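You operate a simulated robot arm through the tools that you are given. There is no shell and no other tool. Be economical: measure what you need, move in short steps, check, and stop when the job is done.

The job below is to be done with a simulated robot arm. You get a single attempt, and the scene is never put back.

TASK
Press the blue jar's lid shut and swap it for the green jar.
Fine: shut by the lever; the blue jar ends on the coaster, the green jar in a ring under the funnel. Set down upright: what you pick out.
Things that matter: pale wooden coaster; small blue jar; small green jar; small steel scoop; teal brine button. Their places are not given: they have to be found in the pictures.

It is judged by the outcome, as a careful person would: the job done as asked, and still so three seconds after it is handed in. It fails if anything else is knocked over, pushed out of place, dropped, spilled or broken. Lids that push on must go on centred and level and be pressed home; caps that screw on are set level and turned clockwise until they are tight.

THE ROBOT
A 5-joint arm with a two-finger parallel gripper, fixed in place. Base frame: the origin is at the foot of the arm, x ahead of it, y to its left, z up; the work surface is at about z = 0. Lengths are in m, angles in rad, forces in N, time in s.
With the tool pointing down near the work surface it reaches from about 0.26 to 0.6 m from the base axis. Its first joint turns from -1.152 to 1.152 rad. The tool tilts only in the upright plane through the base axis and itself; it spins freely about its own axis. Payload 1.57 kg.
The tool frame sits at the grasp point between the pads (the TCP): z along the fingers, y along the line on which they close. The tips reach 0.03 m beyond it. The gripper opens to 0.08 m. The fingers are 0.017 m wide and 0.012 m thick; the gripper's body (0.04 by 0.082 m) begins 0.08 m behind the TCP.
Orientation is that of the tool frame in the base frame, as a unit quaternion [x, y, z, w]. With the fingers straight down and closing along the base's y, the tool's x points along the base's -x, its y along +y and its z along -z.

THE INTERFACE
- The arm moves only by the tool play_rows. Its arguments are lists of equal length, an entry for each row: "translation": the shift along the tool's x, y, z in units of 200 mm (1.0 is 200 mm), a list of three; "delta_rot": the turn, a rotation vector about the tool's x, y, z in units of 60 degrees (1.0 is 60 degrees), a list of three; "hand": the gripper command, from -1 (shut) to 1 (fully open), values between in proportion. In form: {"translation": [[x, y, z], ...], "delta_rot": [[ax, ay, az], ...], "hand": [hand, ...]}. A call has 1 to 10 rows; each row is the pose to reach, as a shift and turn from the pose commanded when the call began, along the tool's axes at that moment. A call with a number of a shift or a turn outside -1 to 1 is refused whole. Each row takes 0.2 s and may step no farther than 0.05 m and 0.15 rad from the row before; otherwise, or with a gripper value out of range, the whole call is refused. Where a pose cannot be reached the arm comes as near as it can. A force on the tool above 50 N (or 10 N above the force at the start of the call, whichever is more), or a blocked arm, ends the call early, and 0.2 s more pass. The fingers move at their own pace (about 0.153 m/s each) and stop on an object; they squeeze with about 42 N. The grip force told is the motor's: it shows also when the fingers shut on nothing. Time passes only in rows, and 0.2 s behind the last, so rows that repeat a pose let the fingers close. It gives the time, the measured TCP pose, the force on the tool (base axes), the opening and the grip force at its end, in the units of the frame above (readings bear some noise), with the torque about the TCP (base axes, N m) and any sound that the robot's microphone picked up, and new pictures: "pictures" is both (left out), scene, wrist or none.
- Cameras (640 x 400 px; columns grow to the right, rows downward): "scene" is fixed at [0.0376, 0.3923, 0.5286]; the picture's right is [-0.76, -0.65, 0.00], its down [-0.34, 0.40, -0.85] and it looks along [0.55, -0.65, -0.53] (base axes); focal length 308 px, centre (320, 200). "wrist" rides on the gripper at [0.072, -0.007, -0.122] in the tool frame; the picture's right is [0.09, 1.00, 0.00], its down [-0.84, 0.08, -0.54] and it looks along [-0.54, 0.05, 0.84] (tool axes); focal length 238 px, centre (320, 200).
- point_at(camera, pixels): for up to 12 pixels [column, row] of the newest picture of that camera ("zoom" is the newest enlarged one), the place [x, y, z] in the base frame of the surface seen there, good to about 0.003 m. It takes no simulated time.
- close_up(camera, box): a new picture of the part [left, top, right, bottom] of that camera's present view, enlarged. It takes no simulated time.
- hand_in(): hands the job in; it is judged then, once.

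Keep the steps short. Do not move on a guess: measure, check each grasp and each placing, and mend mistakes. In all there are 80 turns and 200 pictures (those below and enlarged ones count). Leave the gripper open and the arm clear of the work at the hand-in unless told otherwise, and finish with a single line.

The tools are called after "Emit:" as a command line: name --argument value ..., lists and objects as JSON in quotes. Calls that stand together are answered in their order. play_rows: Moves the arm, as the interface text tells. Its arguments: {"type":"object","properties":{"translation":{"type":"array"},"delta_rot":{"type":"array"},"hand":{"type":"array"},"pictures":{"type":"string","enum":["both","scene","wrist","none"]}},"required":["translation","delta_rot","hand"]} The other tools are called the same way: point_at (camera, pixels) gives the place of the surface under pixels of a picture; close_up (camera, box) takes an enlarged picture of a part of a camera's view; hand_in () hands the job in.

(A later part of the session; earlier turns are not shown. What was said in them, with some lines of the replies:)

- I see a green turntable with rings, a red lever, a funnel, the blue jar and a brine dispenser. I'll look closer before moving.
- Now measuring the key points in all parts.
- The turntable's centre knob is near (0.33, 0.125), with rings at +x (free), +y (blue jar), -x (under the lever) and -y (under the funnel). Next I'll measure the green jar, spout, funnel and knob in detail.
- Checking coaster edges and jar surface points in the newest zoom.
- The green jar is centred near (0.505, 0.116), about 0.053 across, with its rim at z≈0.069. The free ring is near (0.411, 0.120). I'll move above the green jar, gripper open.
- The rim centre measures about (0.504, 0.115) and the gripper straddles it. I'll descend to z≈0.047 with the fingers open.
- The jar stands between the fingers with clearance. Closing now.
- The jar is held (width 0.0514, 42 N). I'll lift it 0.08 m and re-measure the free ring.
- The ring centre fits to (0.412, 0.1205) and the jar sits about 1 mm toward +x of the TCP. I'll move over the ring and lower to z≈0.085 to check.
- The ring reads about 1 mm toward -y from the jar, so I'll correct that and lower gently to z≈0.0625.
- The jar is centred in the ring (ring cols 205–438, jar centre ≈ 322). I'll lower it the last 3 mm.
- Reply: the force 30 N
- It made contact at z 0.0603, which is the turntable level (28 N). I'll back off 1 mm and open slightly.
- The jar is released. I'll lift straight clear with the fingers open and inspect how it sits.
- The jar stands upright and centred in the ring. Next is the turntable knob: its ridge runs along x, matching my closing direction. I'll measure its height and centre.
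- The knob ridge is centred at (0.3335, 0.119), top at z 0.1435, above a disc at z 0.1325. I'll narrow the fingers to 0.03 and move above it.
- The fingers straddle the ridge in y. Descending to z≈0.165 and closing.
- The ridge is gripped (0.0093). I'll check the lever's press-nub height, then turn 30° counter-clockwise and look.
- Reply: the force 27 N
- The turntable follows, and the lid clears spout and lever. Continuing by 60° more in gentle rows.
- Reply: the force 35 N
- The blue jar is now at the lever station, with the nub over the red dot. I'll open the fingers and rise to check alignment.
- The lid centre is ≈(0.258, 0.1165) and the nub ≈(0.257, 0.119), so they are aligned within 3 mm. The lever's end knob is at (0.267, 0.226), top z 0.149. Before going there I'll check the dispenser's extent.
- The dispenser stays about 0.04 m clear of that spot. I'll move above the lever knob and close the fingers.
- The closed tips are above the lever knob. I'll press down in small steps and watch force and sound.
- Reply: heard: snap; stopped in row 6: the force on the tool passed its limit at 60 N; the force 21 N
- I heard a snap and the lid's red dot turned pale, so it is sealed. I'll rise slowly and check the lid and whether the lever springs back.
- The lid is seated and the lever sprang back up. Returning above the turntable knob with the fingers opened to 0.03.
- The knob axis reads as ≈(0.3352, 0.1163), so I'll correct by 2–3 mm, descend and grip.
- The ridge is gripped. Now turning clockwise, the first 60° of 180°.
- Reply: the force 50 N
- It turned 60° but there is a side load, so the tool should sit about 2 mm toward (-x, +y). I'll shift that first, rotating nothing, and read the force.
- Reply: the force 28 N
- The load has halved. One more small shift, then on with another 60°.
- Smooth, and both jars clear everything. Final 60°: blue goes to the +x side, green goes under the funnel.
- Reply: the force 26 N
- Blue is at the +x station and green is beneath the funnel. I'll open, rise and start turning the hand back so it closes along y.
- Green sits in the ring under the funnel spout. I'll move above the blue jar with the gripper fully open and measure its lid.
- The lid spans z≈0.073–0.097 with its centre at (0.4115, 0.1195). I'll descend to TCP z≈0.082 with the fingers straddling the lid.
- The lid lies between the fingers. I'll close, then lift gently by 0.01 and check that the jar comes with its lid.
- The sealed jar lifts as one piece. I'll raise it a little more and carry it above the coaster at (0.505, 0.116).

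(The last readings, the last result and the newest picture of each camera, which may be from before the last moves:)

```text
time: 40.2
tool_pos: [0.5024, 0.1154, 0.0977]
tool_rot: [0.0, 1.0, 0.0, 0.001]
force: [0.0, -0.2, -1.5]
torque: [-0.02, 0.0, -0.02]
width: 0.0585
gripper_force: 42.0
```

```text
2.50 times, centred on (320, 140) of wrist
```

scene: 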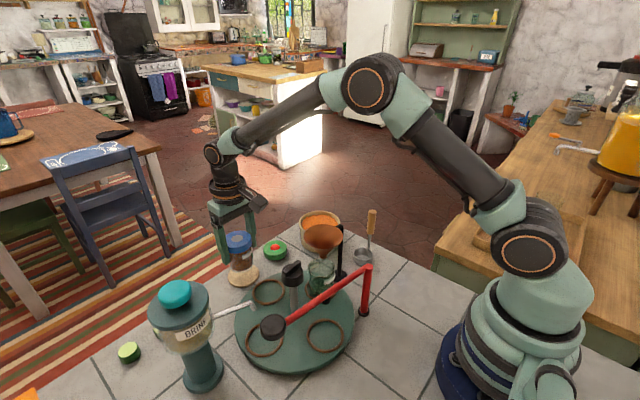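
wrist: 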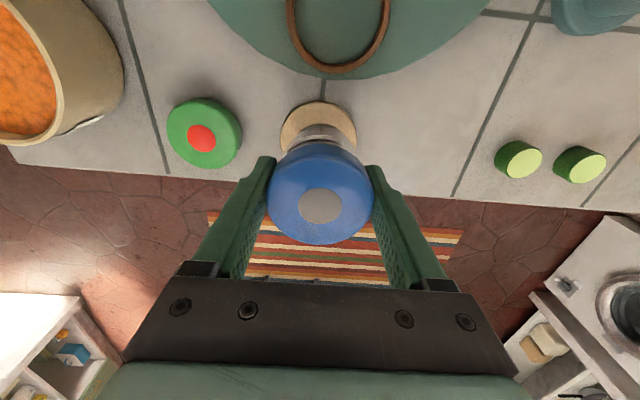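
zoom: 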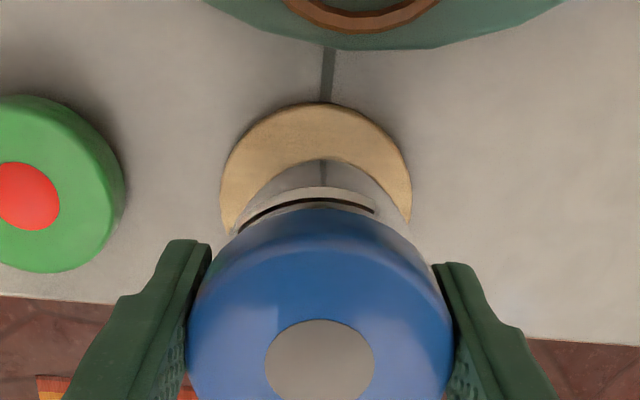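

The coaster is centred beneath the jar within 2 mm. I'll lower slowly toward contact at TCP z≈0.070.

Emit:
play_rows --translation '[[0, -0.003, 0.06], [0, -0.003, 0.11], [0, -0.003, 0.125], [0, -0.003, 0.133], [0, -0.003, 0.14]]' --delta_rot '[[0, 0, 0], [0, 0, 0], [0, 0, 0], [0, 0, 0], [0, 0, 0]]' --hand '[0.2, 0.2, 0.2, 0.2, 0.2]' --pictures "scene"

Emit:
close_up --camera "scene" --box '[205, 225, 285, 305]'

```text
time: 41.4
tool_pos: [0.5045, 0.1151, 0.0703]
tool_rot: [0.0, 1.0, 0.0, 0.001]
force: [0.3, -0.5, -2.7]
torque: [0.01, 0.02, 0.03]
width: 0.0583
gripper_force: 41.9
```

scene: 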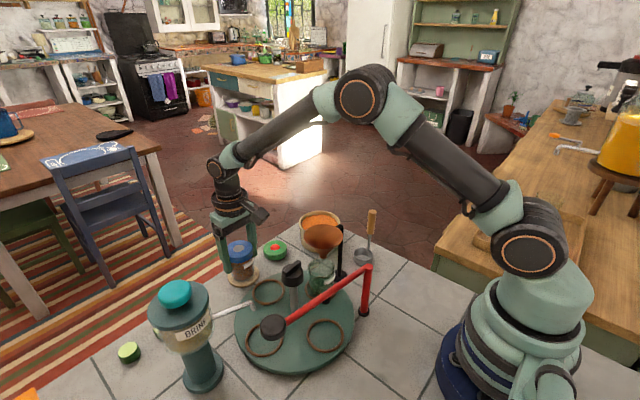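

```text
5.00 times, centred on (245, 265) of scene
```

zoom: 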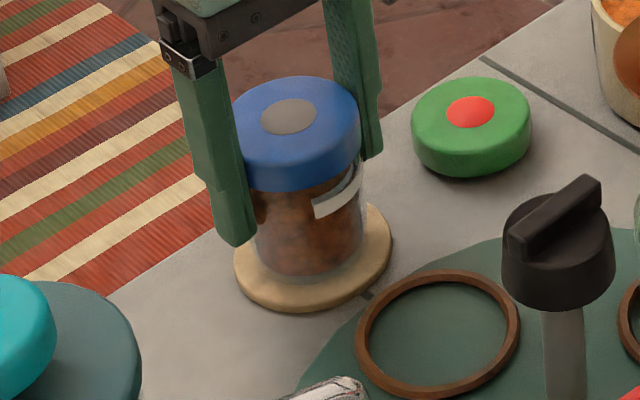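

No contact yet (−2.7 N is just the weight). Lowering in half-millimetre steps.

Emit:
play_rows --translation '[[0, 0, 0.003], [0, 0, 0.006], [0, 0, 0.008], [0, 0, 0.008]]' --delta_rot '[[0, 0, 0], [0, 0, 0], [0, 0, 0], [0, 0, 0]]' --hand '[0.2, 0.2, 0.2, 0.2]' --pictures "none"

```text
time: 42.4
tool_pos: [0.5047, 0.1149, 0.0695]
tool_rot: [0.0, 1.0, 0.0, 0.001]
force: [0.9, -0.2, -2.3]
torque: [-0.02, -0.02, 0.02]
width: 0.0585
gripper_force: 42.1
```

Emit:
play_rows --translation '[[0, 0, 0.003], [0, 0, 0.006], [0, 0, 0.008], [0, 0, 0.008]]' --delta_rot '[[0, 0, 0], [0, 0, 0], [0, 0, 0], [0, 0, 0]]' --hand '[0.2, 0.2, 0.2, 0.2]' --pictures "none"

```text
time: 43.4
tool_pos: [0.5071, 0.1151, 0.0695]
tool_rot: [0.0, 1.0, 0.001, 0.003]
force: [-12.9, -2.2, 35.5]
torque: [-0.31, 0.5, -0.1]
width: 0.0585
gripper_force: 42.3
```

Contact (35 N). I'll back off about 1 mm to unload, then open gently.

Emit:
play_rows --translation '[[0, 0, -0.003], [0, 0, -0.005], [0, 0, -0.005], [0, 0, -0.005], [0, 0, -0.005]]' --delta_rot '[[0, 0, 0], [0, 0, 0], [0, 0, 0], [0, 0, 0], [0, 0, 0]]' --hand '[0.2, 0.2, 0.7, 1, 1]'

Emit:
close_up --camera "scene" --box '[205, 225, 285, 305]'

```text
time: 44.6
tool_pos: [0.5049, 0.1159, 0.0682]
tool_rot: [0.0, 1.0, 0.0, 0.001]
force: [0.1, 0.0, -0.5]
torque: [0.0, 0.0, 0.01]
width: 0.0798
gripper_force: 0.0
```

scene: 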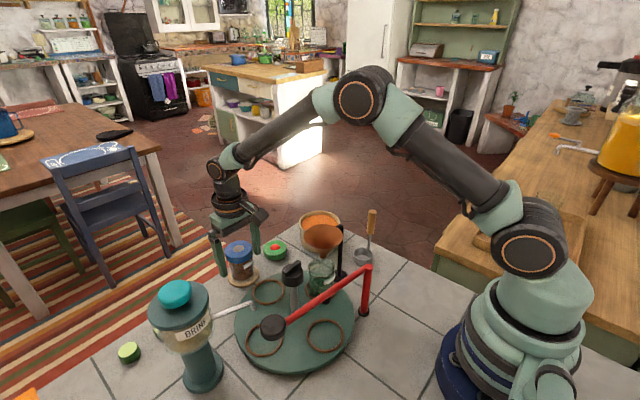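
wrist: 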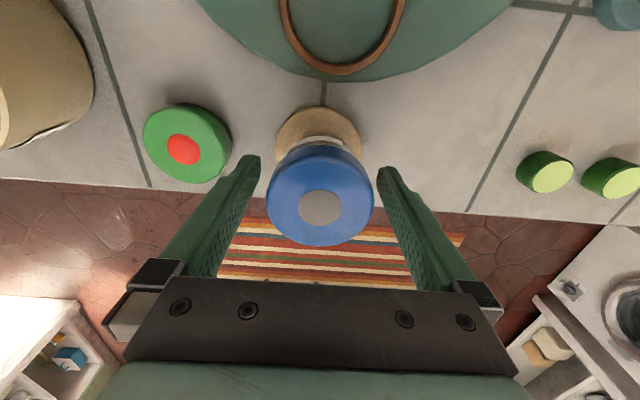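

```text
5.00 times, centred on (245, 265) of scene
```

zoom: 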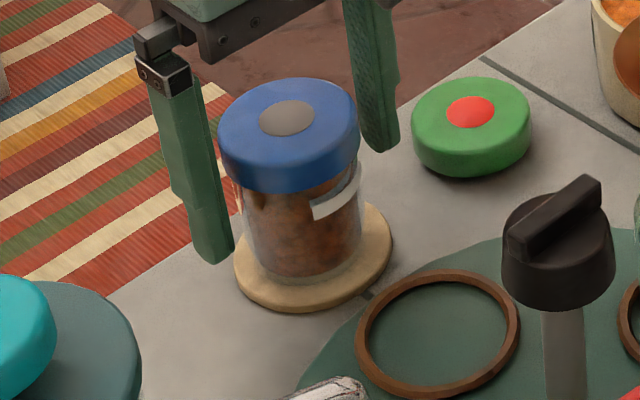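

The blue jar stands on the coaster and is released. I'll rise straight up and clear, then check everything.

Emit:
play_rows --translation '[[0, 0, -0.1], [0, 0, -0.3], [0, 0, -0.5], [0, 0, -0.7], [0, 0, -0.9], [0, 0, -0.9]]' --delta_rot '[[0, 0, 0], [0, 0, 0], [0, 0, 0], [0, 0, 0], [0, 0, 0], [0, 0, 0]]' --hand '[1, 1, 1, 1, 1, 1]'

Emit:
close_up --camera "scene" --box '[215, 215, 385, 375]'

Emit:
close_up --camera "wrist" --box '[140, 0, 420, 175]'

Emit:
close_up --camera "scene" --box '[290, 240, 360, 310]'

```text
time: 46.0
tool_pos: [0.5039, 0.1182, 0.2459]
tool_rot: [-0.001, 1.0, 0.001, 0.001]
force: [-0.5, -0.4, -1.5]
torque: [-0.01, 0.0, 0.02]
width: 0.0801
gripper_force: 0.0
```

scene: 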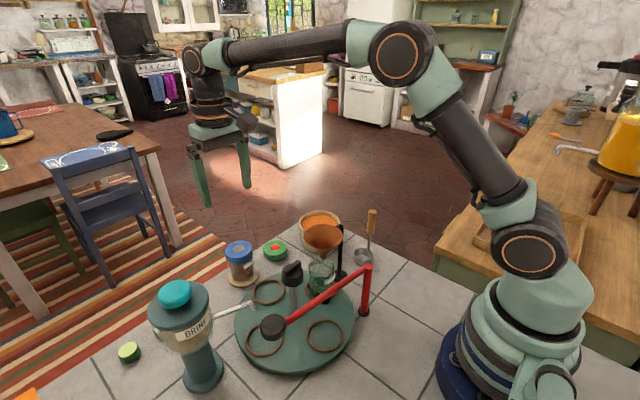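
wrist: 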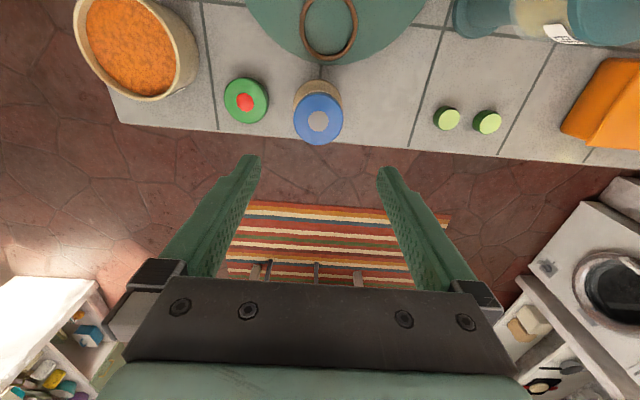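

```text
2.50 times, centred on (300, 295) of scene
```

zoom: 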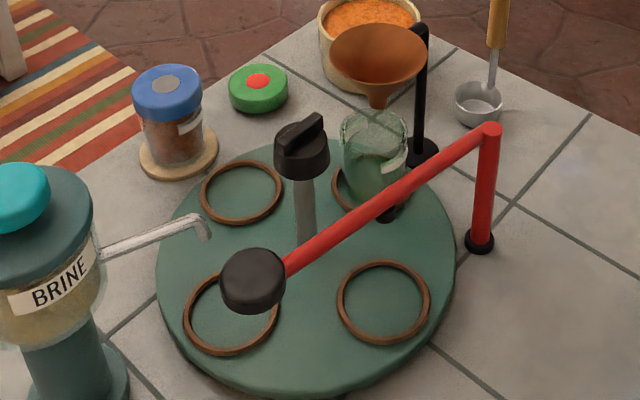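

```text
2.29 times, centred on (280, 88) of wrist
```

zoom: 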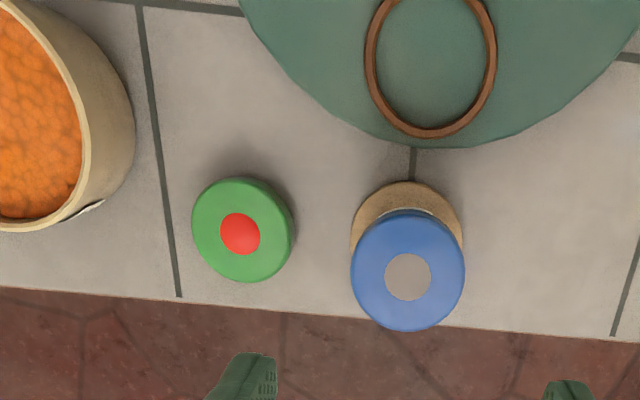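

```text
5.71 times, centred on (325, 275) of scene
```

zoom: 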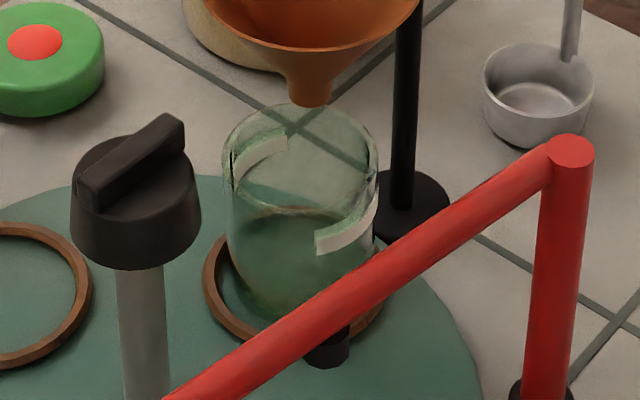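

The blue jar is sealed and upright on the coaster, and the green jar is in its ring under the funnel. The lever is up, nothing else has moved, and the arm is clear with the gripper open. Handing in.

Emit:
hand_in

```text
The job is handed in.
```

The blue jar's lid was pressed shut with the lever and the jar stands on the coaster; the green jar is upright in a ring under the funnel.
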